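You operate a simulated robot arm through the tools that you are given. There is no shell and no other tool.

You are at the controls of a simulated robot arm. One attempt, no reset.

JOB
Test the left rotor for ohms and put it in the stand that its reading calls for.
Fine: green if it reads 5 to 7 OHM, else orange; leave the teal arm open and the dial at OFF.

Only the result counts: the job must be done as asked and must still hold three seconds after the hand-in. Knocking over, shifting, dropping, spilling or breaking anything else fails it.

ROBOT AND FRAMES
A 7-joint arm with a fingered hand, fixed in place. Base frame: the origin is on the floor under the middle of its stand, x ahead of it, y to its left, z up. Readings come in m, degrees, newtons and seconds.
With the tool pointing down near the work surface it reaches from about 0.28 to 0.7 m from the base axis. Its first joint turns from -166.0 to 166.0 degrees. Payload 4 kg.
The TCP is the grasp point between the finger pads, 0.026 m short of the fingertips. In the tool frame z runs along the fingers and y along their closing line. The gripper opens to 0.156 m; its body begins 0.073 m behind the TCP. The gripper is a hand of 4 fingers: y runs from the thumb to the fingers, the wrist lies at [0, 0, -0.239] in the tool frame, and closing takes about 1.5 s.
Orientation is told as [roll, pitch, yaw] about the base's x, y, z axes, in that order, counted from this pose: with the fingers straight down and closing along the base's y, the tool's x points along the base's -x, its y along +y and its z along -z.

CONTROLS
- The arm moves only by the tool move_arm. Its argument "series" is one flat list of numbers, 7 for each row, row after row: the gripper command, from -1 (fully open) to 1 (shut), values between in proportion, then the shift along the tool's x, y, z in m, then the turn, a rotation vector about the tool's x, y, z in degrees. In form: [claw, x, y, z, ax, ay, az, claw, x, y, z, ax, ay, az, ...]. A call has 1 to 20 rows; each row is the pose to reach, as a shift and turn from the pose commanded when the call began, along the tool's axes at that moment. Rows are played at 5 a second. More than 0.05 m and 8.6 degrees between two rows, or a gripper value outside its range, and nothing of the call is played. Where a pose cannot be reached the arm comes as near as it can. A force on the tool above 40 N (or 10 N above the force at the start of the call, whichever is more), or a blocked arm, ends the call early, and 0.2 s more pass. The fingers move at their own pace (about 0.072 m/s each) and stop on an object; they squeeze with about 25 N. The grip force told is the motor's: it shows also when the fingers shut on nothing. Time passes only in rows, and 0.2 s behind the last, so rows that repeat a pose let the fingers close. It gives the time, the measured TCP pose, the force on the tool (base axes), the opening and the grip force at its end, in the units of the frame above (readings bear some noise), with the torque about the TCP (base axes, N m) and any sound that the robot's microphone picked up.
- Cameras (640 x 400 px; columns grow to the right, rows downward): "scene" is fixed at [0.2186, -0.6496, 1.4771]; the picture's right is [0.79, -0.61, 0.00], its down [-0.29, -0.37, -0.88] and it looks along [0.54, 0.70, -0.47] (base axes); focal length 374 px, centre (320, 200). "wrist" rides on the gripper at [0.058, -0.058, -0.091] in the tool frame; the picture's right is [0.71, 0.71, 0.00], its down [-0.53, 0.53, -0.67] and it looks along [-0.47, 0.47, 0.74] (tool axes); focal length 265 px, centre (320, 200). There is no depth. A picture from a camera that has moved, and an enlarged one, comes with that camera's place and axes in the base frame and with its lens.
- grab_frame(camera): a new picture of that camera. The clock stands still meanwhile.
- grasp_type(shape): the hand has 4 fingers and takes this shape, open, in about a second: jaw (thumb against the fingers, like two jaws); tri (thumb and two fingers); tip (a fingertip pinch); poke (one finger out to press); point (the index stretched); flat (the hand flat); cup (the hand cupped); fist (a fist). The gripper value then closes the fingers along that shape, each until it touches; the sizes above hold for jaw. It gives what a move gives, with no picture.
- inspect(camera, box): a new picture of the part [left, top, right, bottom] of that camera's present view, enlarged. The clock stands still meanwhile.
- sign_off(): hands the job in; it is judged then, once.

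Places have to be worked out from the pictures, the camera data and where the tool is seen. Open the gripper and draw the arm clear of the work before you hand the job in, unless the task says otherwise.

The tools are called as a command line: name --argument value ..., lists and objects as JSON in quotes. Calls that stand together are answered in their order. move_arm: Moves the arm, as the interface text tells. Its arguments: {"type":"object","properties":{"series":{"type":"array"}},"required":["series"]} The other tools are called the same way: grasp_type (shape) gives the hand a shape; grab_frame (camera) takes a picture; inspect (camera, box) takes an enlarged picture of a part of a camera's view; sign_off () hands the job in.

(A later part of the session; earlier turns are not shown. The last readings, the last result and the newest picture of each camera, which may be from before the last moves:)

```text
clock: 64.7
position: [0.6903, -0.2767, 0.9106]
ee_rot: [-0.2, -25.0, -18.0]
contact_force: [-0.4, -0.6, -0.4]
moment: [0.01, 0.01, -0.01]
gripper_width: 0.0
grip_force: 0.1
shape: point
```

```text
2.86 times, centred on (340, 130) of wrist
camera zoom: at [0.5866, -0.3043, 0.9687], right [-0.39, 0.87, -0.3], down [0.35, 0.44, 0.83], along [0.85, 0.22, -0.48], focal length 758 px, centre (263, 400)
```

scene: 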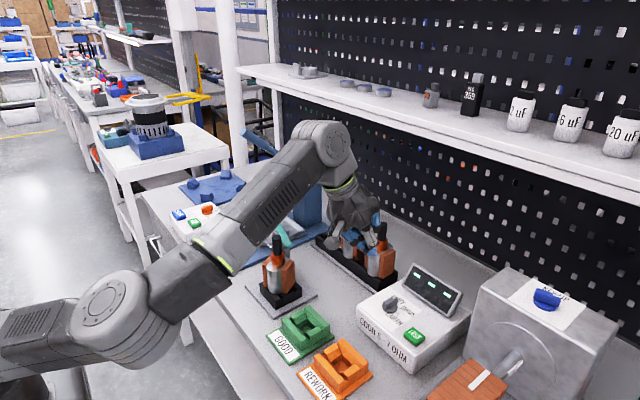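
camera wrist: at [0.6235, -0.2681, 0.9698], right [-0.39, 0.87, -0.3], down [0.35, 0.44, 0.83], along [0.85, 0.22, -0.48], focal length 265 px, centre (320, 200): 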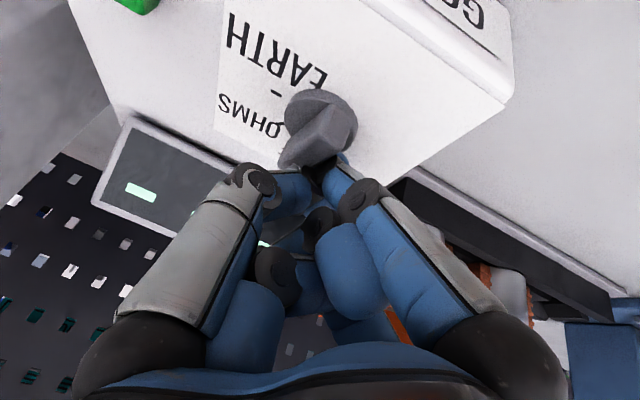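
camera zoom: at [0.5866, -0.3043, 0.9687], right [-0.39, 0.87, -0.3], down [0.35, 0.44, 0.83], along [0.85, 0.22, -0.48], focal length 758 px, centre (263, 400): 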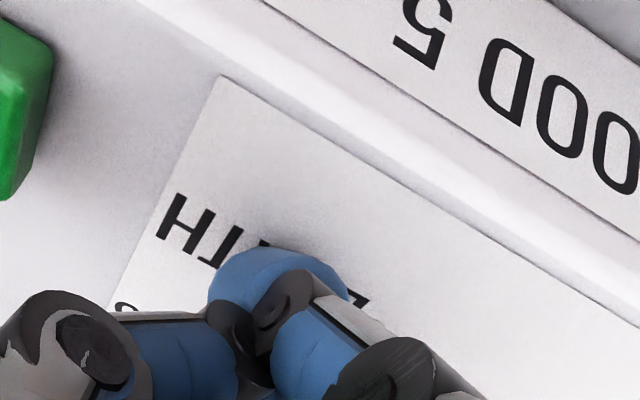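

The dial is hidden by the hand here; I push +x by 16 mm (a slight nudge past expected contact), then lift straight up to look.

move_arm --series '[1, -0.0046, 0.0016, 0.0021, 0, 0, 0, 1, -0.0092, 0.0033, 0.0043, 0, 0, 0, 1, -0.0115, 0.0041, 0.0053, 0, 0, 0, 1, -0.0138, 0.0049, 0.0064, 0, 0, 0, 1, -0.0138, 0.0049, 0.0064, 0, 0, 0]'

inspect --camera "wrist" --box '[240, 60, 440, 200]'

move_arm --series '[1, -0.0085, 0, -0.0181, 0, 0, 0, 1, -0.0211, 0, -0.0453, 0, 0, 0, 1, -0.0338, 0, -0.0725, 0, 0, 0, 1, -0.0338, 0, -0.0725, 0, 0, 0]'

inspect --camera "scene" --box '[370, 280, 440, 350]'

grab_frame --camera "wrist"

```text
clock: 65.8
position: [0.7047, -0.2777, 0.9111]
ee_rot: [-0.2, -24.9, -17.9]
contact_force: [-3.2, -2.0, 4.1]
moment: [0.07, 0.01, 0.09]
gripper_width: 0.0
grip_force: 0.3
shape: point
```

```text
2.86 times, centred on (340, 130) of wrist
camera zoom: at [0.6012, -0.305, 0.9691], right [-0.39, 0.87, -0.3], down [0.35, 0.44, 0.83], along [0.85, 0.22, -0.48], focal length 758 px, centre (263, 400)
```

zoom: 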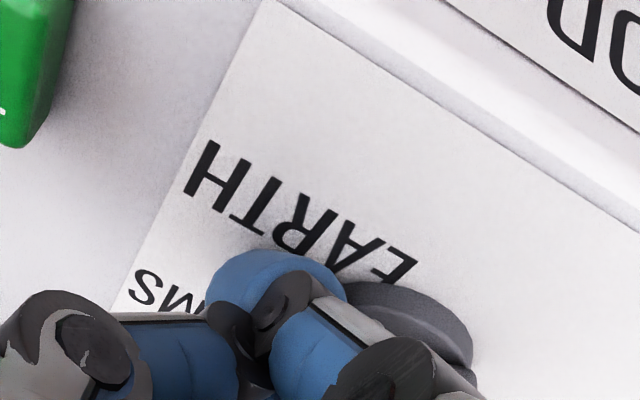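

```text
clock: 66.8
position: [0.7052, -0.2748, 0.9914]
ee_rot: [-0.3, -25.0, -17.9]
contact_force: [-0.1, 0.6, -0.6]
moment: [-0.04, 0.01, -0.01]
gripper_width: 0.0
grip_force: 0.0
shape: point
```

```text
5.71 times, centred on (405, 315) of scene
camera zoom: at [0.2186, -0.6496, 1.4771], right [0.79, -0.61, 0.0], down [-0.29, -0.37, -0.88], along [0.54, 0.7, -0.47], focal length 2135 px, centre (-166, -457)
```

zoom: 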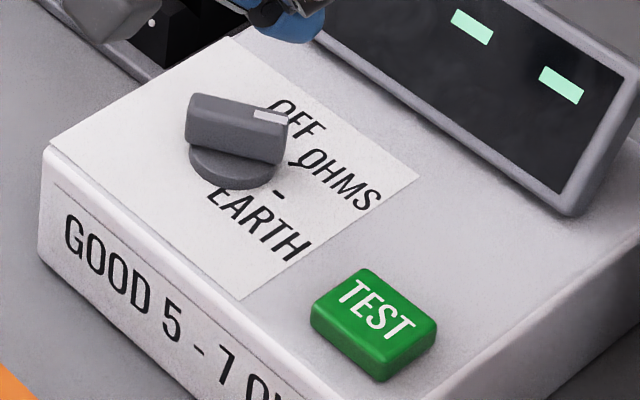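

```text
taken
camera wrist: at [0.6012, -0.3028, 1.0492], right [-0.39, 0.87, -0.3], down [0.35, 0.44, 0.83], along [0.85, 0.22, -0.48], focal length 265 px, centre (320, 200)
```

wrist: 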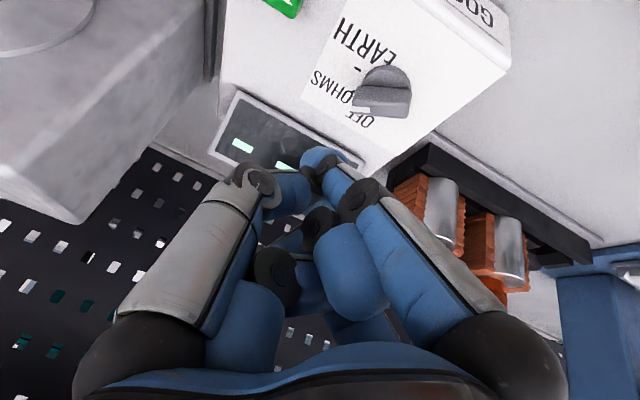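

A small change only. I zoom in the wrist view to compare the pointer axis with the OHMS tick.

inspect --camera "wrist" --box '[310, 20, 430, 140]'

inspect --camera "scene" --box '[380, 285, 425, 330]'

```text
3.33 times, centred on (370, 80) of wrist
camera zoom: at [0.6012, -0.3028, 1.0492], right [-0.39, 0.87, -0.3], down [0.35, 0.44, 0.83], along [0.85, 0.22, -0.48], focal length 885 px, centre (153, 600)
```

zoom: 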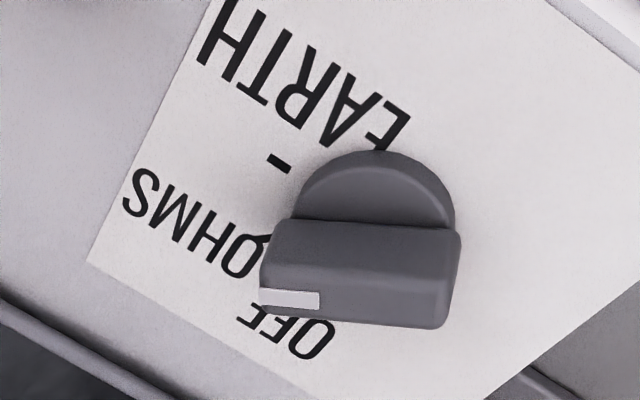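

```text
8.89 times, centred on (402, 308) of scene
camera zoom: at [0.2186, -0.6496, 1.4771], right [0.79, -0.61, 0.0], down [-0.29, -0.37, -0.88], along [0.54, 0.7, -0.47], focal length 3320 px, centre (-413, -756)
```

zoom: 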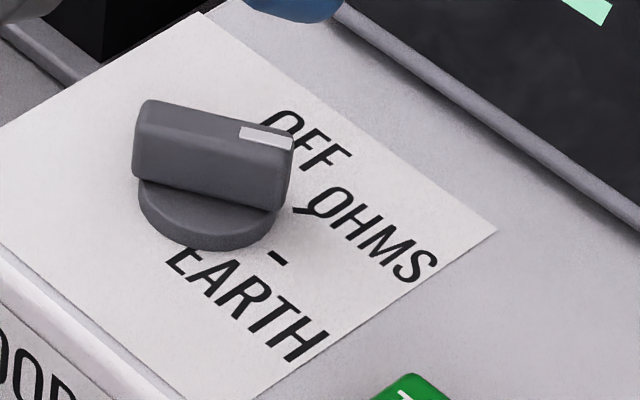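

By fitting the three ticks, OFF/OHMS/EARTH sit at 0/-45/-90° and the pointer is near -54°, closest to OHMS. I move over the TEST button at about (0.695, -0.343, 0.884) and check before pressing.

move_arm --series '[1, 0.006, -0.0228, 0.0161, 0, 0, 0, 1, 0.012, -0.0455, 0.0322, 0, 0, 0, 1, 0.018, -0.0683, 0.0483, 0, 0, 0, 1, 0.018, -0.0683, 0.0483, 0, 0, 0]'

grab_frame --camera "wrist"

inspect --camera "scene" --box '[360, 260, 470, 380]'

```text
clock: 67.8
position: [0.6895, -0.3412, 0.9383]
ee_rot: [-0.1, -25.0, -18.0]
contact_force: [0.1, 0.1, 0.0]
moment: [-0.01, 0.01, 0.02]
gripper_width: 0.0001
grip_force: 0.1
shape: point
```

```text
taken
camera wrist: at [0.5843, -0.3688, 0.9974], right [-0.39, 0.87, -0.3], down [0.35, 0.44, 0.83], along [0.85, 0.22, -0.48], focal length 265 px, centre (320, 200)
```

wrist: 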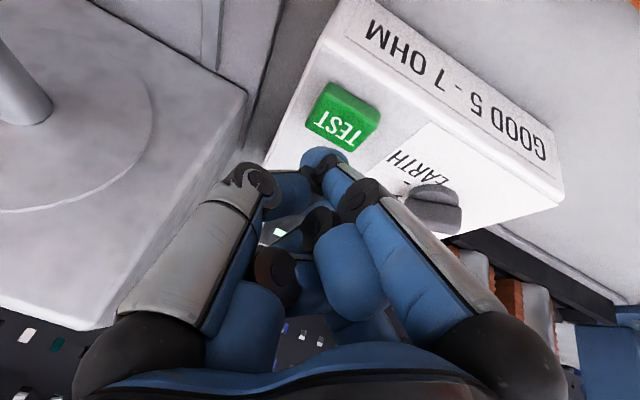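

```text
3.33 times, centred on (415, 320) of scene
camera zoom: at [0.2186, -0.6496, 1.4771], right [0.79, -0.61, 0.0], down [-0.29, -0.37, -0.88], along [0.54, 0.7, -0.47], focal length 1245 px, centre (3, -200)
```

zoom: 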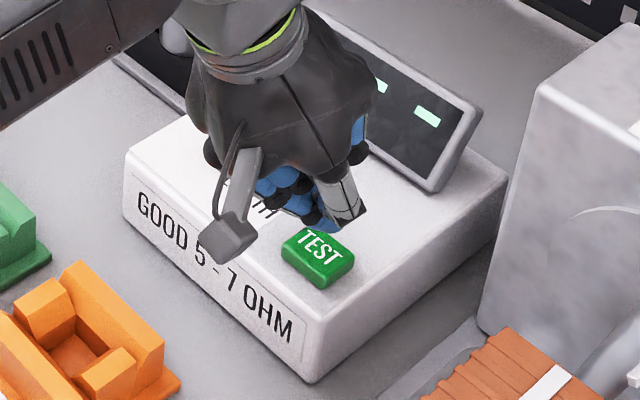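

The fingertip is just above the button; the button centre reads about (0.689, -0.345). I trim 7 mm and press down in small steps to about 4 cm lower.

move_arm --series '[1, 0.0056, -0.0036, -0.0026, 0, 0, 0, 1, 0.0111, -0.0036, 0.0092, 0, 0, 0, 1, 0.0166, -0.0036, 0.021, 0, 0, 0, 1, 0.0183, -0.0036, 0.0246, 0, 0, 0, 1, 0.02, -0.0036, 0.0282, 0, 0, 0]'

inspect --camera "scene" --box '[360, 260, 470, 380]'

grab_frame --camera "wrist"

```text
clock: 69.0
position: [0.6808, -0.3456, 0.9085]
ee_rot: [-0.1, -25.1, -17.9]
contact_force: [-6.5, 0.3, 17.6]
moment: [-0.01, -0.12, -0.02]
gripper_width: 0.0
grip_force: 0.1
shape: point
```

```text
3.33 times, centred on (415, 320) of scene
camera zoom: at [0.2186, -0.6496, 1.4771], right [0.79, -0.61, 0.0], down [-0.29, -0.37, -0.88], along [0.54, 0.7, -0.47], focal length 1245 px, centre (3, -200)
```

zoom: 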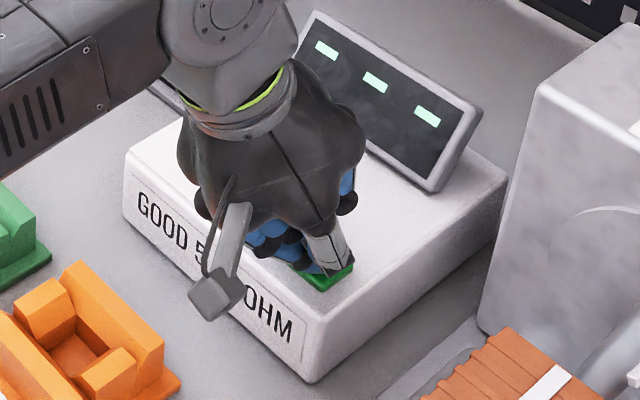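

```text
taken
camera wrist: at [0.5769, -0.3721, 0.9665], right [-0.39, 0.87, -0.3], down [0.35, 0.44, 0.83], along [0.85, 0.22, -0.47], focal length 265 px, centre (320, 200)
```

wrist: 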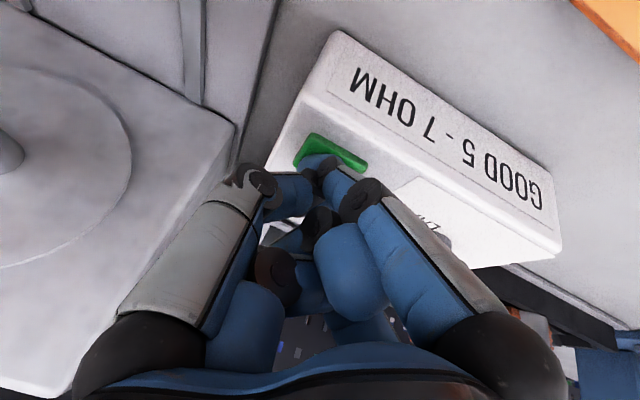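

Contact on the button with about 18 N; the display still shows dashes. I press a few millimetres further.

move_arm --series '[1, 0.0008, 0, 0.0018, 0, 0, 0, 1, 0.0017, 0, 0.0036, 0, 0, 0, 1, 0.0017, 0, 0.0036, 0, 0, 0]'

inspect --camera "scene" --box '[360, 250, 480, 380]'

```text
clock: 69.8
position: [0.681, -0.3446, 0.9033]
ee_rot: [-0.3, -25.2, -17.9]
contact_force: [-6.3, -1.8, 27.4]
moment: [-0.12, -0.26, -0.03]
gripper_width: 0.0002
grip_force: 0.0
shape: point
```

```text
3.08 times, centred on (420, 315) of scene
camera zoom: at [0.2186, -0.6496, 1.4771], right [0.79, -0.61, 0.0], down [-0.29, -0.37, -0.88], along [0.54, 0.7, -0.47], focal length 1149 px, centre (12, -154)
```

zoom: 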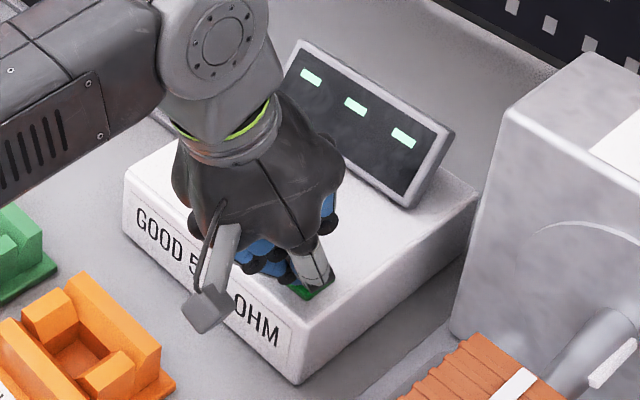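

Still dashes at 27 N. I lift off and look at the display, dial and button again.

move_arm --series '[1, -0.0085, 0, -0.0181, 0, 0, 0, 1, -0.0211, 0, -0.0453, 0, 0, 0, 1, -0.0338, 0, -0.0725, 0, 0, 0, 1, -0.0338, 0, -0.0725, 0, 0, 0]'

inspect --camera "scene" --box '[360, 250, 480, 380]'

inspect --camera "scene" --box '[240, 190, 320, 310]'

```text
clock: 70.8
position: [0.6807, -0.344, 0.9807]
ee_rot: [-0.2, -24.9, -17.9]
contact_force: [-0.7, 0.6, -0.5]
moment: [0.02, 0.0, -0.01]
gripper_width: 0.0
grip_force: 0.0
shape: point
```

```text
3.08 times, centred on (420, 315) of scene
camera zoom: at [0.2186, -0.6496, 1.4771], right [0.79, -0.61, 0.0], down [-0.29, -0.37, -0.88], along [0.54, 0.7, -0.47], focal length 1149 px, centre (12, -154)
```

zoom: 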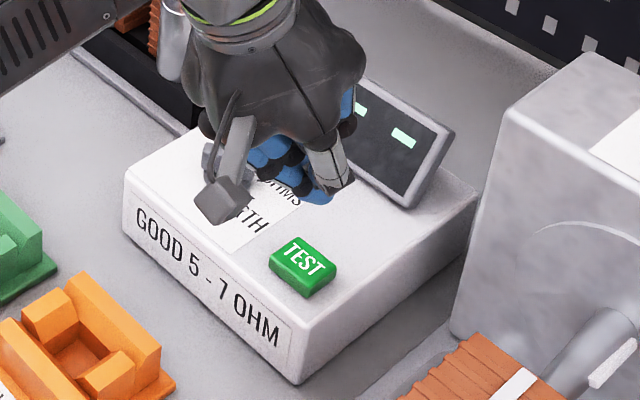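

```text
3.33 times, centred on (280, 250) of scene
camera zoom: at [0.2186, -0.6496, 1.4771], right [0.79, -0.61, 0.0], down [-0.29, -0.37, -0.88], along [0.54, 0.7, -0.47], focal length 1245 px, centre (453, 33)
```

zoom: 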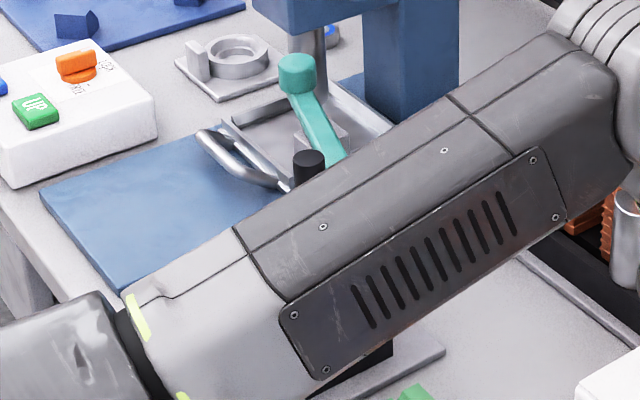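

No reading yet. The dial at about -54° may be off the OHMS position, so I check it closely again from here.

grab_frame --camera "wrist"

inspect --camera "wrist" --box '[380, 120, 520, 240]'

```text
taken
camera wrist: at [0.578, -0.3719, 1.0394], right [-0.39, 0.87, -0.3], down [0.35, 0.44, 0.83], along [0.85, 0.22, -0.48], focal length 265 px, centre (320, 200)
```

wrist: 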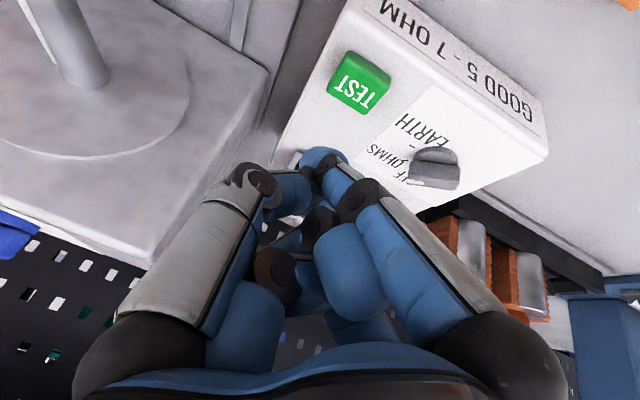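

```text
3.33 times, centred on (450, 180) of wrist
camera zoom: at [0.578, -0.3719, 1.0394], right [-0.39, 0.87, -0.3], down [0.35, 0.44, 0.83], along [0.85, 0.22, -0.48], focal length 885 px, centre (-113, 267)
```

zoom: 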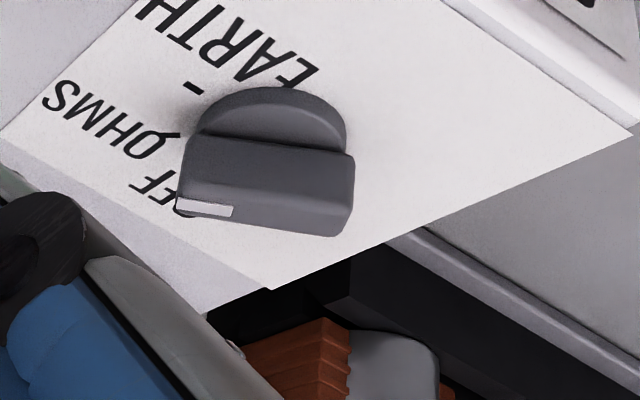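

The pointer end appears aligned with the OHMS tick after accounting for height. I press TEST again and hold it longer this time.

move_arm --series '[1, 0.0148, 0, 0.0317, 0, 0, 0, 1, 0.0275, 0, 0.0589, 0, 0, 0, 1, 0.0317, 0, 0.068, 0, 0, 0, 1, 0.0334, 0, 0.0716, 0, 0, 0, 1, 0.0342, 0, 0.0734, 0, 0, 0, 1, 0.0342, 0, 0.0734, 0, 0, 0, 1, 0.0342, 0, 0.0734, 0, 0, 0, 1, 0.0342, 0, 0.0734, 0, 0, 0, 1, 0.0342, 0, 0.0734, 0, 0, 0, 1, 0.0342, 0, 0.0734, 0, 0, 0]'

inspect --camera "scene" --box '[360, 250, 480, 380]'

```text
clock: 73.0
position: [0.6811, -0.3443, 0.9022]
ee_rot: [-0.3, -25.2, -17.8]
contact_force: [-4.9, -2.8, 30.2]
moment: [-0.17, -0.3, -0.04]
gripper_width: 0.0
grip_force: 0.1
shape: point
```

```text
3.08 times, centred on (420, 315) of scene
camera zoom: at [0.2186, -0.6496, 1.4771], right [0.79, -0.61, 0.0], down [-0.29, -0.37, -0.88], along [0.54, 0.7, -0.47], focal length 1149 px, centre (12, -154)
```

zoom: 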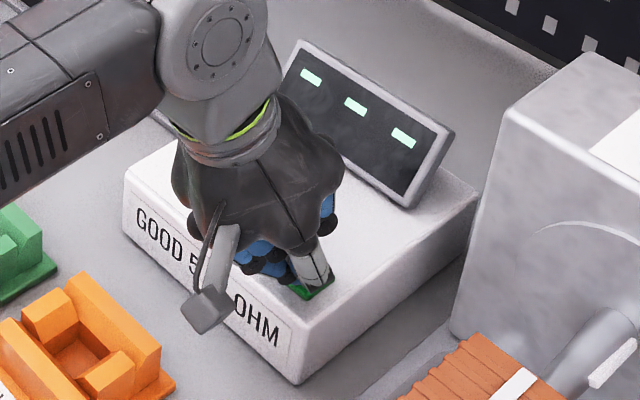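

Still no reading, so I should check the rotor contact at the teal arm. I lift off and fly to a viewing pose above and in front of the nest.

move_arm --series '[1, -0.0169, 0, -0.0363, 0, 0, 0, 1, -0.0338, 0, -0.0725, 0, 0, 0, 1, -0.0507, 0, -0.1088, 0, 0, 0, 1, -0.0341, 0.0205, -0.1386, 0, 0, 0, 1, -0.0175, 0.0409, -0.1684, 0, 0, 0, 1, -0.0008, 0.0614, -0.1983, 0, 0, 0, 1, 0.0158, 0.0818, -0.2281, 0, 0, 0, 1, 0.0324, 0.1023, -0.2579, 0, 0, 0, 1, 0.0591, 0.1295, -0.2781, 0, 0, 0, 1, 0.0859, 0.1567, -0.2983, 0, 0, 0, 1, 0.1126, 0.1839, -0.3185, 0, 0, 0, 1, 0.1393, 0.2111, -0.3387, 0, 0, 0, 1, 0.1393, 0.2111, -0.3387, 0, 0, 0]'

grab_frame --camera "wrist"

inspect --camera "scene" --box '[240, 190, 320, 310]'

```text
clock: 75.8
position: [0.4879, -0.0584, 1.1487]
ee_rot: [-0.2, -25.1, -17.9]
contact_force: [-1.1, -0.9, 0.1]
moment: [-0.01, 0.04, 0.02]
gripper_width: 0.0
grip_force: 0.1
shape: point
```

```text
taken
camera wrist: at [0.3838, -0.0858, 1.207], right [-0.39, 0.87, -0.3], down [0.35, 0.44, 0.83], along [0.85, 0.22, -0.48], focal length 265 px, centre (320, 200)
```

wrist: 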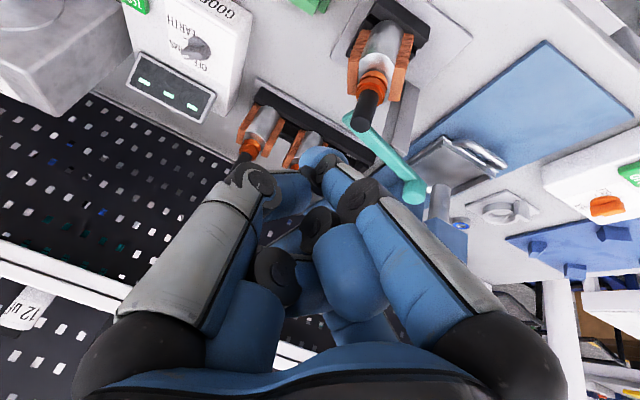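

```text
3.33 times, centred on (280, 250) of scene
camera zoom: at [0.2186, -0.6496, 1.4771], right [0.79, -0.61, 0.0], down [-0.29, -0.37, -0.88], along [0.54, 0.7, -0.47], focal length 1245 px, centre (453, 33)
```

zoom: 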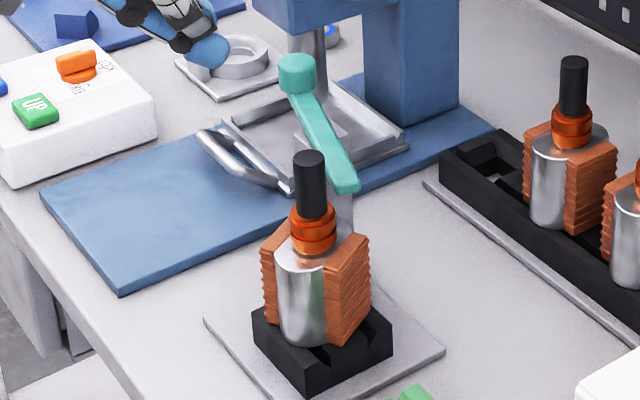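

I enlarge the rotor and arm from both cameras to see how close the bar is to the shaft.

inspect --camera "wrist" --box '[330, 0, 450, 220]'

inspect --camera "wrist" --box '[335, 60, 425, 150]'

inspect --camera "scene" --box '[260, 195, 310, 250]'

```text
1.82 times, centred on (390, 110) of wrist
camera zoom: at [0.3838, -0.0858, 1.207], right [-0.39, 0.87, -0.3], down [0.35, 0.44, 0.83], along [0.85, 0.22, -0.48], focal length 483 px, centre (193, 364)
```

zoom: 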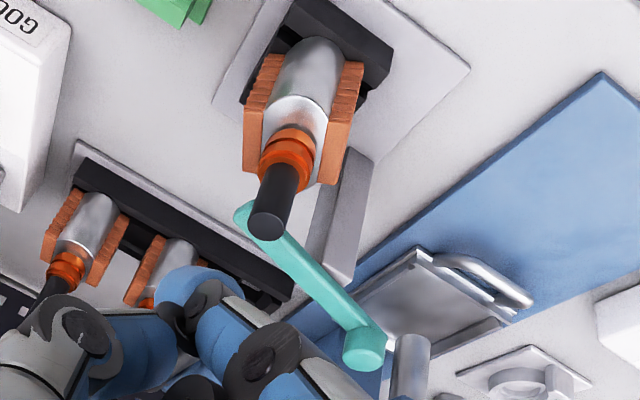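

```text
4.44 times, centred on (380, 105) of wrist
camera zoom: at [0.3838, -0.0858, 1.207], right [-0.39, 0.87, -0.3], down [0.35, 0.44, 0.83], along [0.85, 0.22, -0.48], focal length 1180 px, centre (53, 622)
```

zoom: 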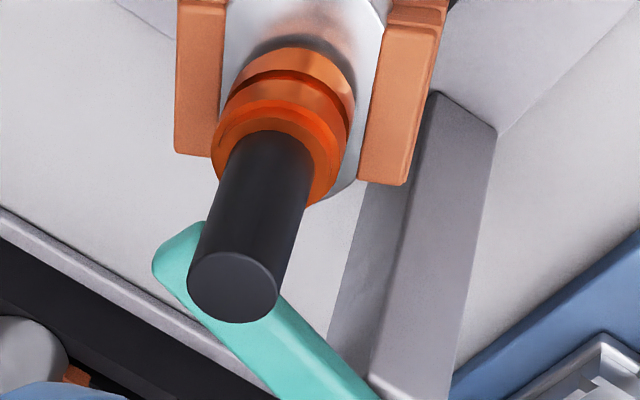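

```text
7.27 times, centred on (285, 222) of scene
camera zoom: at [0.2186, -0.6496, 1.4771], right [0.79, -0.61, 0.0], down [-0.29, -0.37, -0.88], along [0.54, 0.7, -0.47], focal length 2717 px, centre (574, 36)
```

zoom: 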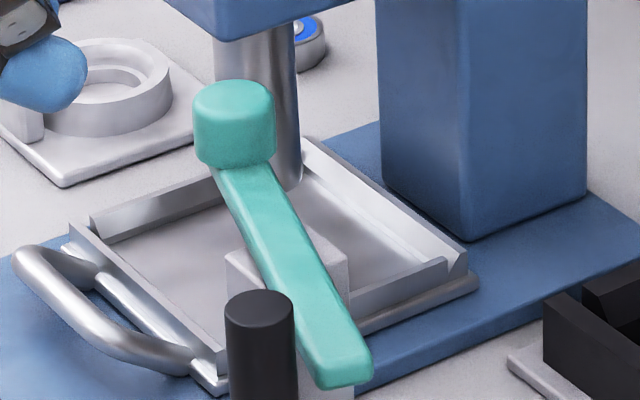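

The bar lies right against the shaft's far side, so contact looks fine. I re-measure the dial from this different viewpoint.

inspect --camera "wrist" --box '[150, 0, 240, 90]'

inspect --camera "scene" --box '[378, 280, 428, 330]'

inspect --camera "scene" --box '[360, 255, 480, 375]'

```text
4.44 times, centred on (195, 45) of wrist
camera zoom: at [0.3838, -0.0858, 1.207], right [-0.39, 0.87, -0.3], down [0.35, 0.44, 0.83], along [0.85, 0.22, -0.48], focal length 1180 px, centre (876, 889)
```

zoom: 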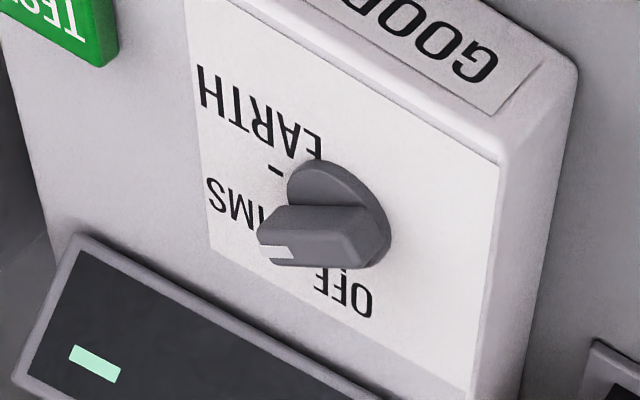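

```text
8.00 times, centred on (403, 305) of scene
camera zoom: at [0.2186, -0.6496, 1.4771], right [0.79, -0.61, 0.0], down [-0.29, -0.37, -0.88], along [0.54, 0.7, -0.47], focal length 2988 px, centre (-344, -640)
```

zoom: 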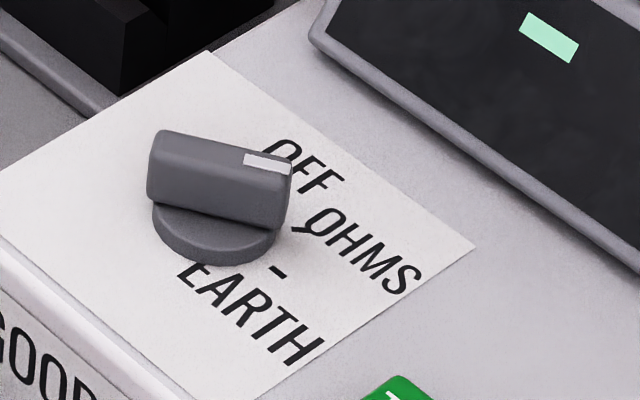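

```text
3.33 times, centred on (420, 315) of scene
camera zoom: at [0.2186, -0.6496, 1.4771], right [0.79, -0.61, 0.0], down [-0.29, -0.37, -0.88], along [0.54, 0.7, -0.47], focal length 1245 px, centre (-13, -183)
```

zoom: 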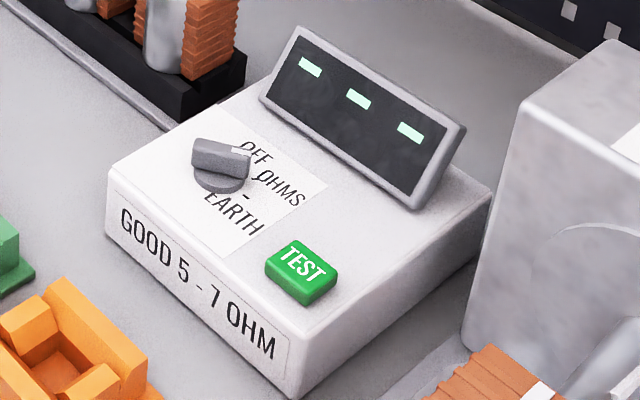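

Chord geometry of the ticks puts OHMS at about -45°, while the pointer is at about -55°. I go back to nudge it roughly 10° from its robot-facing side.

move_arm --series '[1, -0.0328, -0.0216, 0.0208, 0, 0, 0, 1, -0.0657, -0.0433, 0.0417, 0, 0, 0, 1, -0.0985, -0.0649, 0.0625, 0, 0, 0, 1, -0.1313, -0.0865, 0.0833, 0, 0, 0, 1, -0.1416, -0.1013, 0.1236, 0, 0, 0, 1, -0.152, -0.116, 0.1639, 0, 0, 0, 1, -0.1623, -0.1308, 0.2042, 0, 0, 0, 1, -0.1726, -0.1455, 0.2445, 0, 0, 0, 1, -0.1726, -0.1455, 0.2445, 0, 0, 0]'

inspect --camera "wrist" --box '[310, 0, 450, 120]'

```text
clock: 77.8
position: [0.6924, -0.2796, 0.9999]
ee_rot: [-0.2, -24.9, -17.8]
contact_force: [0.1, 0.7, 0.7]
moment: [0.0, 0.0, 0.01]
gripper_width: 0.0
grip_force: 0.1
shape: point
```

```text
3.33 times, centred on (380, 60) of wrist
camera zoom: at [0.5884, -0.3077, 1.0579], right [-0.39, 0.87, -0.3], down [0.35, 0.44, 0.83], along [0.85, 0.22, -0.48], focal length 885 px, centre (120, 667)
```

zoom: 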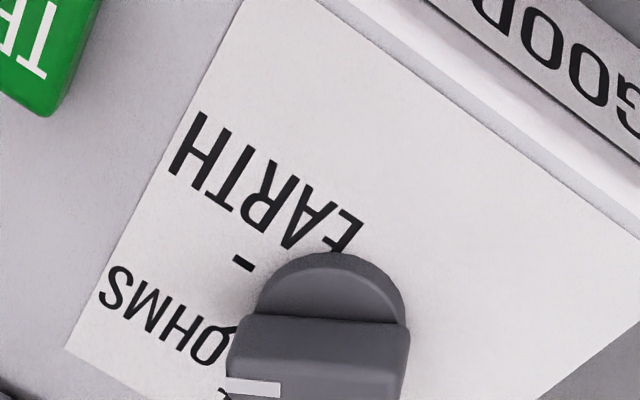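

I descend on the robot side (a little higher than before to stay off the disc) and push +x to the computed point, then lift straight up.

move_arm --series '[1, 0.0123, 0.0004, 0.0248, 0, 0, 0, 1, 0.0245, 0.0009, 0.0496, 0, 0, 0, 1, 0.0368, 0.0013, 0.0744, 0, 0, 0, 1, 0.0317, 0.003, 0.0768, 0, 0, 0, 1, 0.0265, 0.0047, 0.0792, 0, 0, 0, 1, 0.024, 0.0056, 0.0804, 0, 0, 0, 1, 0.0214, 0.0064, 0.0816, 0, 0, 0, 1, 0.0214, 0.0064, 0.0816, 0, 0, 0]'

move_arm --series '[1, -0.0085, 0, -0.0181, 0, 0, 0, 1, -0.0211, 0, -0.0453, 0, 0, 0, 1, -0.0338, 0, -0.0725, 0, 0, 0, 1, -0.0338, 0, -0.0725, 0, 0, 0]'

inspect --camera "scene" --box '[378, 280, 428, 330]'

inspect --camera "wrist" --box '[310, 0, 450, 120]'

```text
clock: 79.7
position: [0.7084, -0.2768, 0.9171]
ee_rot: [-0.1, -25.0, -18.0]
contact_force: [0.0, 0.1, -0.7]
moment: [0.01, -0.01, 0.02]
gripper_width: 0.0
grip_force: 0.1
shape: point
```

```text
clock: 80.7
position: [0.7096, -0.2783, 0.9974]
ee_rot: [-0.2, -25.0, -17.9]
contact_force: [1.1, 0.2, 0.1]
moment: [-0.03, 0.0, -0.01]
gripper_width: 0.0
grip_force: 0.1
shape: point
```

```text
8.00 times, centred on (403, 305) of scene
camera zoom: at [0.2186, -0.6496, 1.4771], right [0.79, -0.61, 0.0], down [-0.29, -0.37, -0.88], along [0.54, 0.7, -0.47], focal length 2988 px, centre (-344, -640)
```

zoom: 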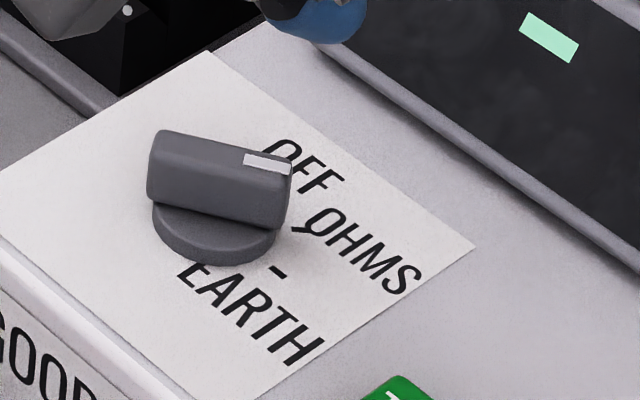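

```text
3.33 times, centred on (380, 60) of wrist
camera zoom: at [0.6053, -0.3062, 1.0554], right [-0.39, 0.87, -0.3], down [0.35, 0.44, 0.83], along [0.85, 0.22, -0.48], focal length 885 px, centre (120, 667)
```

zoom: 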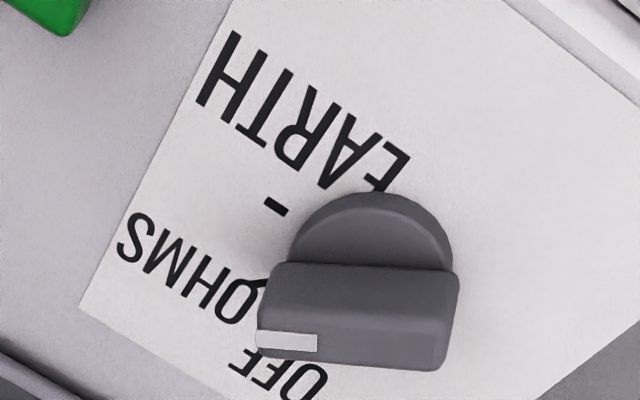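

No contact yet: the finger passed just off the pointer's end. I reposition closer to the pivot line and push perpendicular to the pointer in small steps, watching the force.

move_arm --series '[1, 0.0167, -0.0067, -0.0078, 0, 0, 0, 1, 0.0341, -0.0067, 0.0296, 0, 0, 0, 1, 0.0515, -0.0067, 0.0669, 0, 0, 0, 1, 0.0481, -0.002, 0.0685, 0, 0, 0, 1, 0.0448, 0.0028, 0.07, 0, 0, 0, 1, 0.0448, 0.0028, 0.07, 0, 0, 0]'

move_arm --series '[1, -0.0011, 0.0016, 0.0005, 0, 0, 0, 1, -0.0022, 0.0032, 0.001, 0, 0, 0]'

inspect --camera "wrist" --box '[280, 80, 440, 200]'

```text
clock: 82.0
position: [0.7004, -0.2741, 0.9138]
ee_rot: [-0.1, -25.0, -18.0]
contact_force: [-0.6, 0.0, -0.5]
moment: [0.0, -0.01, 0.01]
gripper_width: 0.0002
grip_force: 0.1
shape: point
```

```text
clock: 82.7
position: [0.7027, -0.2694, 0.9154]
ee_rot: [-0.1, -25.0, -17.8]
contact_force: [0.2, 0.0, -0.4]
moment: [0.02, 0.01, 0.02]
gripper_width: 0.0
grip_force: 0.0
shape: point
```

```text
3.33 times, centred on (360, 140) of wrist
camera zoom: at [0.5986, -0.2978, 0.973], right [-0.39, 0.87, -0.3], down [0.35, 0.44, 0.83], along [0.85, 0.22, -0.48], focal length 885 px, centre (187, 400)
```

zoom: 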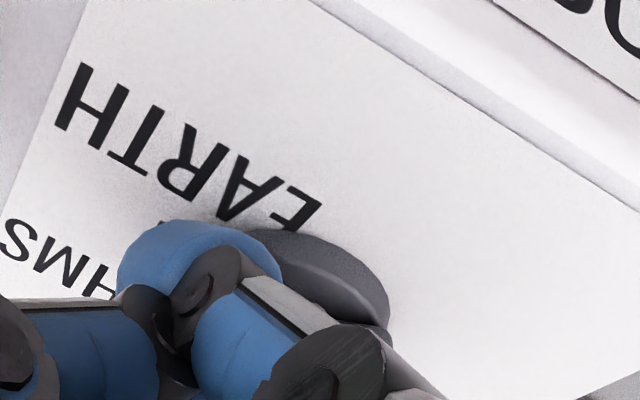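

Still no force. I continue in small steps, reading force each time.

move_arm --series '[1, -0.0011, 0.0016, 0.0005, 0, 0, 0, 1, -0.0011, 0.0016, 0.0005, 0, 0, 0]'

move_arm --series '[1, -0.0011, 0.0016, 0.0005, 0, 0, 0, 1, -0.0011, 0.0016, 0.0005, 0, 0, 0]'

move_arm --series '[1, -0.0011, 0.0016, 0.0005, 0, 0, 0, 1, -0.0011, 0.0016, 0.0005, 0, 0, 0]'

inspect --camera "scene" --box '[370, 280, 440, 340]'

```text
clock: 83.2
position: [0.7049, -0.2689, 0.9136]
ee_rot: [-0.3, -25.0, -17.8]
contact_force: [-1.0, -0.2, 0.4]
moment: [-0.03, -0.03, 0.0]
gripper_width: 0.0002
grip_force: 0.1
shape: point
```

```text
clock: 83.8
position: [0.7069, -0.2677, 0.9143]
ee_rot: [-0.2, -25.0, -17.9]
contact_force: [0.1, -0.7, -0.3]
moment: [0.02, -0.05, -0.05]
gripper_width: 0.0001
grip_force: 0.1
shape: point
```

```text
clock: 84.5
position: [0.7074, -0.2664, 0.9143]
ee_rot: [-0.2, -25.0, -17.8]
contact_force: [-1.5, -0.4, 0.2]
moment: [-0.05, 0.0, -0.01]
gripper_width: 0.0002
grip_force: 0.2
shape: point
```

```text
6.67 times, centred on (405, 310) of scene
camera zoom: at [0.2186, -0.6496, 1.4771], right [0.79, -0.61, 0.0], down [-0.29, -0.37, -0.88], along [0.54, 0.7, -0.47], focal length 2490 px, centre (-247, -533)
```

zoom: 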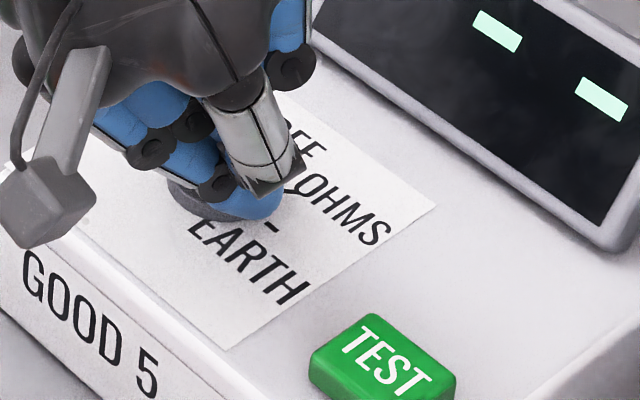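

Slight contact now (-1.5 N). One more 3 mm step, then lift straight up and look.

move_arm --series '[1, -0.0008, 0.0012, 0.0004, 0, 0, 0, 1, -0.0017, 0.0024, 0.0008, 0, 0, 0, 1, -0.0017, 0.0024, 0.0008, 0, 0, 0]'

move_arm --series '[1, -0.0085, 0, -0.0181, 0, 0, 0, 1, -0.0211, 0, -0.0453, 0, 0, 0, 1, -0.0338, 0, -0.0725, 0, 0, 0, 1, -0.0338, 0, -0.0725, 0, 0, 0]'

inspect --camera "scene" --box '[378, 280, 428, 330]'

inspect --camera "wrist" --box '[310, 0, 450, 120]'

```text
clock: 85.2
position: [0.711, -0.2635, 0.9131]
ee_rot: [-0.3, -25.0, -17.9]
contact_force: [0.7, -2.0, 1.5]
moment: [-0.04, -0.01, -0.03]
gripper_width: 0.0002
grip_force: 0.1
shape: point
```

```text
clock: 86.2
position: [0.7107, -0.2645, 0.9944]
ee_rot: [-0.1, -25.0, -17.9]
contact_force: [-0.3, -1.1, -0.9]
moment: [0.0, 0.02, -0.01]
gripper_width: 0.0001
grip_force: 0.0
shape: point
```

```text
8.00 times, centred on (403, 305) of scene
camera zoom: at [0.2186, -0.6496, 1.4771], right [0.79, -0.61, 0.0], down [-0.29, -0.37, -0.88], along [0.54, 0.7, -0.47], focal length 2988 px, centre (-344, -640)
```

zoom: 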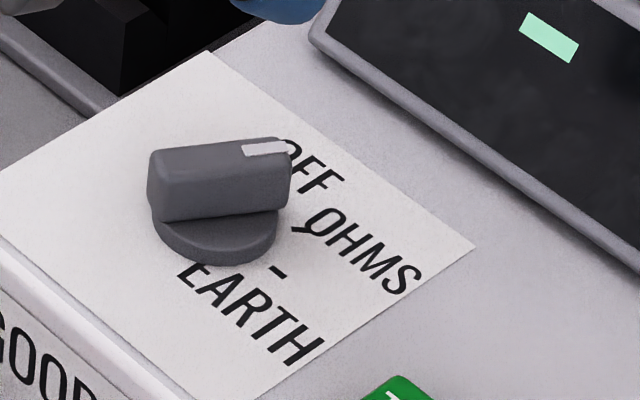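

```text
3.33 times, centred on (380, 60) of wrist
camera zoom: at [0.6058, -0.2931, 1.053], right [-0.39, 0.87, -0.3], down [0.35, 0.44, 0.83], along [0.85, 0.22, -0.48], focal length 885 px, centre (120, 667)
```

zoom: 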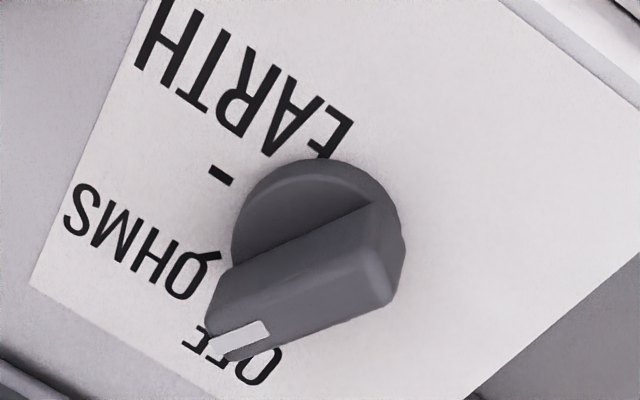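

The light nudge overshot the other way: the pointer is now near -29°. Earlier high forces came from rubbing the disc, so now I push from the +y side at a higher level with a small calculated travel (16°).

move_arm --series '[1, 0.0023, 0.0419, -0.0011, 0, 0, 0, 1, 0.0185, 0.0419, 0.0335, 0, 0, 0, 1, 0.0346, 0.0419, 0.0681, 0, 0, 0, 1, 0.0284, 0.0345, 0.071, 0, 0, 0, 1, 0.0222, 0.027, 0.0739, 0, 0, 0, 1, 0.0207, 0.0244, 0.0746, 0, 0, 0, 1, 0.0191, 0.0217, 0.0753, 0, 0, 0, 1, 0.0191, 0.0217, 0.0753, 0, 0, 0]'

inspect --camera "scene" --box '[378, 280, 428, 330]'

inspect --camera "wrist" --box '[220, 80, 380, 200]'

```text
clock: 88.0
position: [0.7322, -0.2466, 0.9189]
ee_rot: [-0.1, -25.0, -17.8]
contact_force: [2.5, 4.3, 3.1]
moment: [0.04, -0.07, -0.05]
gripper_width: 0.0001
grip_force: 0.1
shape: point
```

```text
8.00 times, centred on (403, 305) of scene
camera zoom: at [0.2186, -0.6496, 1.4771], right [0.79, -0.61, 0.0], down [-0.29, -0.37, -0.88], along [0.54, 0.7, -0.47], focal length 2988 px, centre (-344, -640)
```

zoom: 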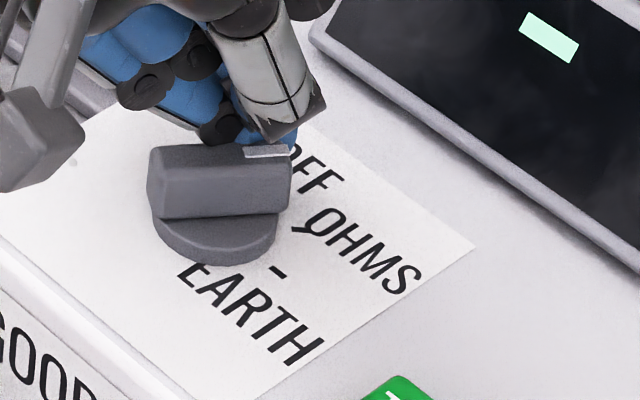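

```text
3.33 times, centred on (300, 140) of wrist
camera zoom: at [0.6268, -0.275, 0.9768], right [-0.39, 0.87, -0.3], down [0.35, 0.44, 0.83], along [0.85, 0.22, -0.47], focal length 885 px, centre (387, 400)
```

zoom: 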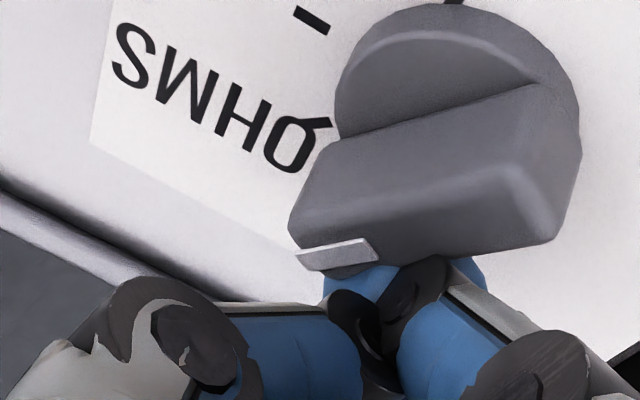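

The pointer is now at about -36°. I push another ~4 mm along the tangent.

move_arm --series '[1, -0.0014, -0.0015, -0.0005, 0, 0, 0, 1, -0.0027, -0.003, -0.0009, 0, 0, 0, 1, -0.0027, -0.003, -0.0009, 0, 0, 0]'

inspect --camera "scene" --box '[378, 280, 428, 330]'

```text
clock: 88.8
position: [0.7319, -0.2507, 0.9187]
ee_rot: [-0.1, -25.0, -17.9]
contact_force: [3.4, 3.5, 5.5]
moment: [0.06, 0.04, -0.01]
gripper_width: 0.0003
grip_force: 0.0
shape: point
```

```text
8.00 times, centred on (403, 305) of scene
camera zoom: at [0.2186, -0.6496, 1.4771], right [0.79, -0.61, 0.0], down [-0.29, -0.37, -0.88], along [0.54, 0.7, -0.47], focal length 2988 px, centre (-344, -640)
```

zoom: 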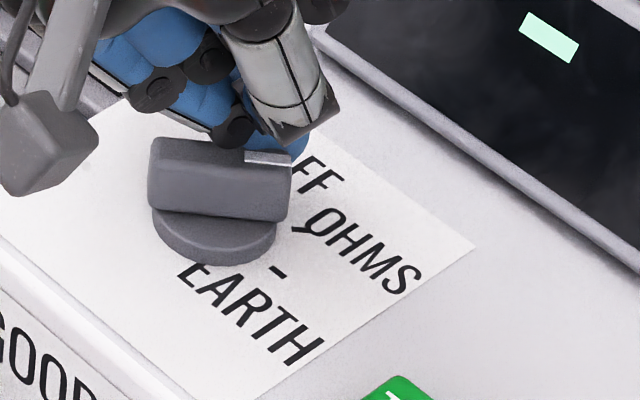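

The pointer now reads about -45°, on OHMS. I relieve the contact by 2 mm and lift straight up.

move_arm --series '[1, 0.001, 0.0017, -0.0005, 0, 0, 0, 1, -0.0032, 0.0017, -0.0096, 0, 0, 0, 1, -0.0117, 0.0017, -0.0277, 0, 0, 0, 1, -0.0243, 0.0017, -0.0549, 0, 0, 0, 1, -0.0328, 0.0017, -0.0731, 0, 0, 0, 1, -0.0328, 0.0017, -0.0731, 0, 0, 0]'

inspect --camera "scene" --box '[378, 280, 428, 330]'

inspect --camera "wrist" --box '[270, 0, 410, 120]'

```text
clock: 90.2
position: [0.7322, -0.2491, 0.9997]
ee_rot: [-0.3, -25.0, -17.9]
contact_force: [-0.3, 0.4, -0.1]
moment: [-0.02, 0.0, -0.02]
gripper_width: 0.0001
grip_force: 0.0
shape: point
```

```text
8.00 times, centred on (403, 305) of scene
camera zoom: at [0.2186, -0.6496, 1.4771], right [0.79, -0.61, 0.0], down [-0.29, -0.37, -0.88], along [0.54, 0.7, -0.47], focal length 2988 px, centre (-344, -640)
```

zoom: 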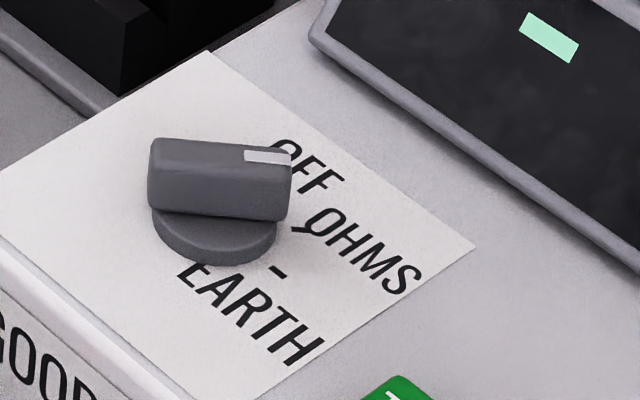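

```text
3.33 times, centred on (340, 60) of wrist
camera zoom: at [0.6283, -0.2774, 1.0592], right [-0.39, 0.87, -0.3], down [0.35, 0.44, 0.83], along [0.85, 0.22, -0.48], focal length 885 px, centre (253, 667)
```

zoom: 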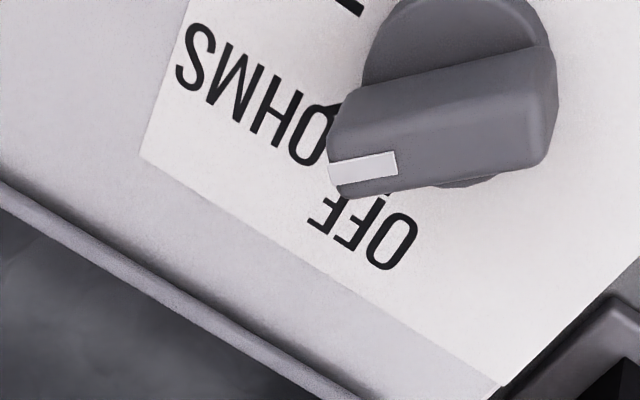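

The dial is on OHMS (≈-44.5°). I go to the TEST button and press it again with a hold.

move_arm --series '[1, 0.0058, -0.0355, -0.0027, 0, 0, 0, 1, 0.0116, -0.0711, -0.0054, 0, 0, 0, 1, 0.0174, -0.1066, -0.0081, 0, 0, 0, 1, 0.0343, -0.1066, 0.0282, 0, 0, 0, 1, 0.0491, -0.1066, 0.0599, 0, 0, 0, 1, 0.0546, -0.1066, 0.0717, 0, 0, 0, 1, 0.0571, -0.1066, 0.0771, 0, 0, 0, 1, 0.0588, -0.1066, 0.0807, 0, 0, 0, 1, 0.0588, -0.1066, 0.0807, 0, 0, 0, 1, 0.0588, -0.1066, 0.0807, 0, 0, 0]'

inspect --camera "scene" --box '[360, 250, 480, 380]'

```text
clock: 92.5
position: [0.6789, -0.3447, 0.9031]
ee_rot: [-0.1, -25.2, -17.9]
contact_force: [-9.6, -1.9, 27.2]
moment: [-0.15, -0.23, -0.05]
gripper_width: 0.0
grip_force: 0.0
shape: point
```

```text
3.08 times, centred on (420, 315) of scene
camera zoom: at [0.2186, -0.6496, 1.4771], right [0.79, -0.61, 0.0], down [-0.29, -0.37, -0.88], along [0.54, 0.7, -0.47], focal length 1149 px, centre (12, -154)
```

zoom: 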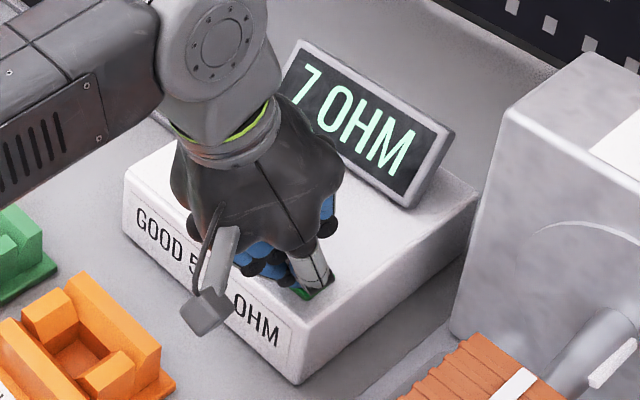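

The display now reads "7 OHM". I enlarge it to be certain of the value.

inspect --camera "scene" --box '[400, 260, 470, 330]'

move_arm --series '[1, -0.0169, 0, -0.0363, 0, 0, 0, 1, -0.0338, 0, -0.0725, 0, 0, 0, 1, -0.0423, 0, -0.0906, 0, 0, 0, 1, -0.0423, 0, -0.0906, 0, 0, 0]'

inspect --camera "scene" --box '[360, 250, 480, 380]'

```text
5.71 times, centred on (435, 295) of scene
camera zoom: at [0.2186, -0.6496, 1.4771], right [0.79, -0.61, 0.0], down [-0.29, -0.37, -0.88], along [0.54, 0.7, -0.47], focal length 2135 px, centre (-337, -343)
```

zoom: 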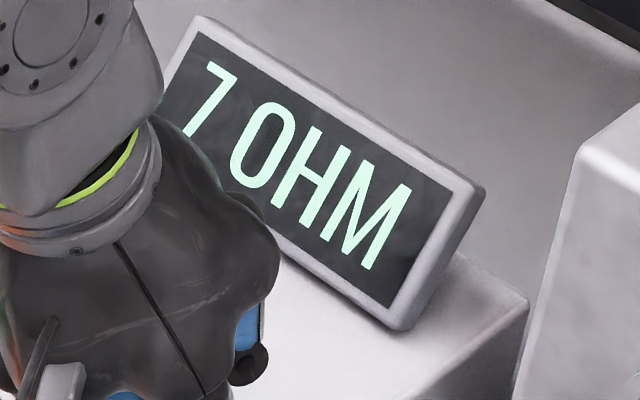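

```text
clock: 93.5
position: [0.6792, -0.344, 1.0003]
ee_rot: [0.0, -24.9, -17.9]
contact_force: [0.8, 0.4, 0.0]
moment: [0.0, 0.0, -0.02]
gripper_width: 0.0002
grip_force: 0.2
shape: point
```

```text
3.08 times, centred on (420, 315) of scene
camera zoom: at [0.2186, -0.6496, 1.4771], right [0.79, -0.61, 0.0], down [-0.29, -0.37, -0.88], along [0.54, 0.7, -0.47], focal length 1149 px, centre (12, -154)
```

zoom: 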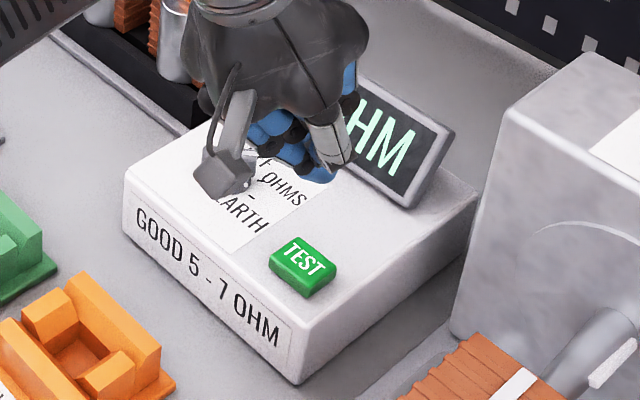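

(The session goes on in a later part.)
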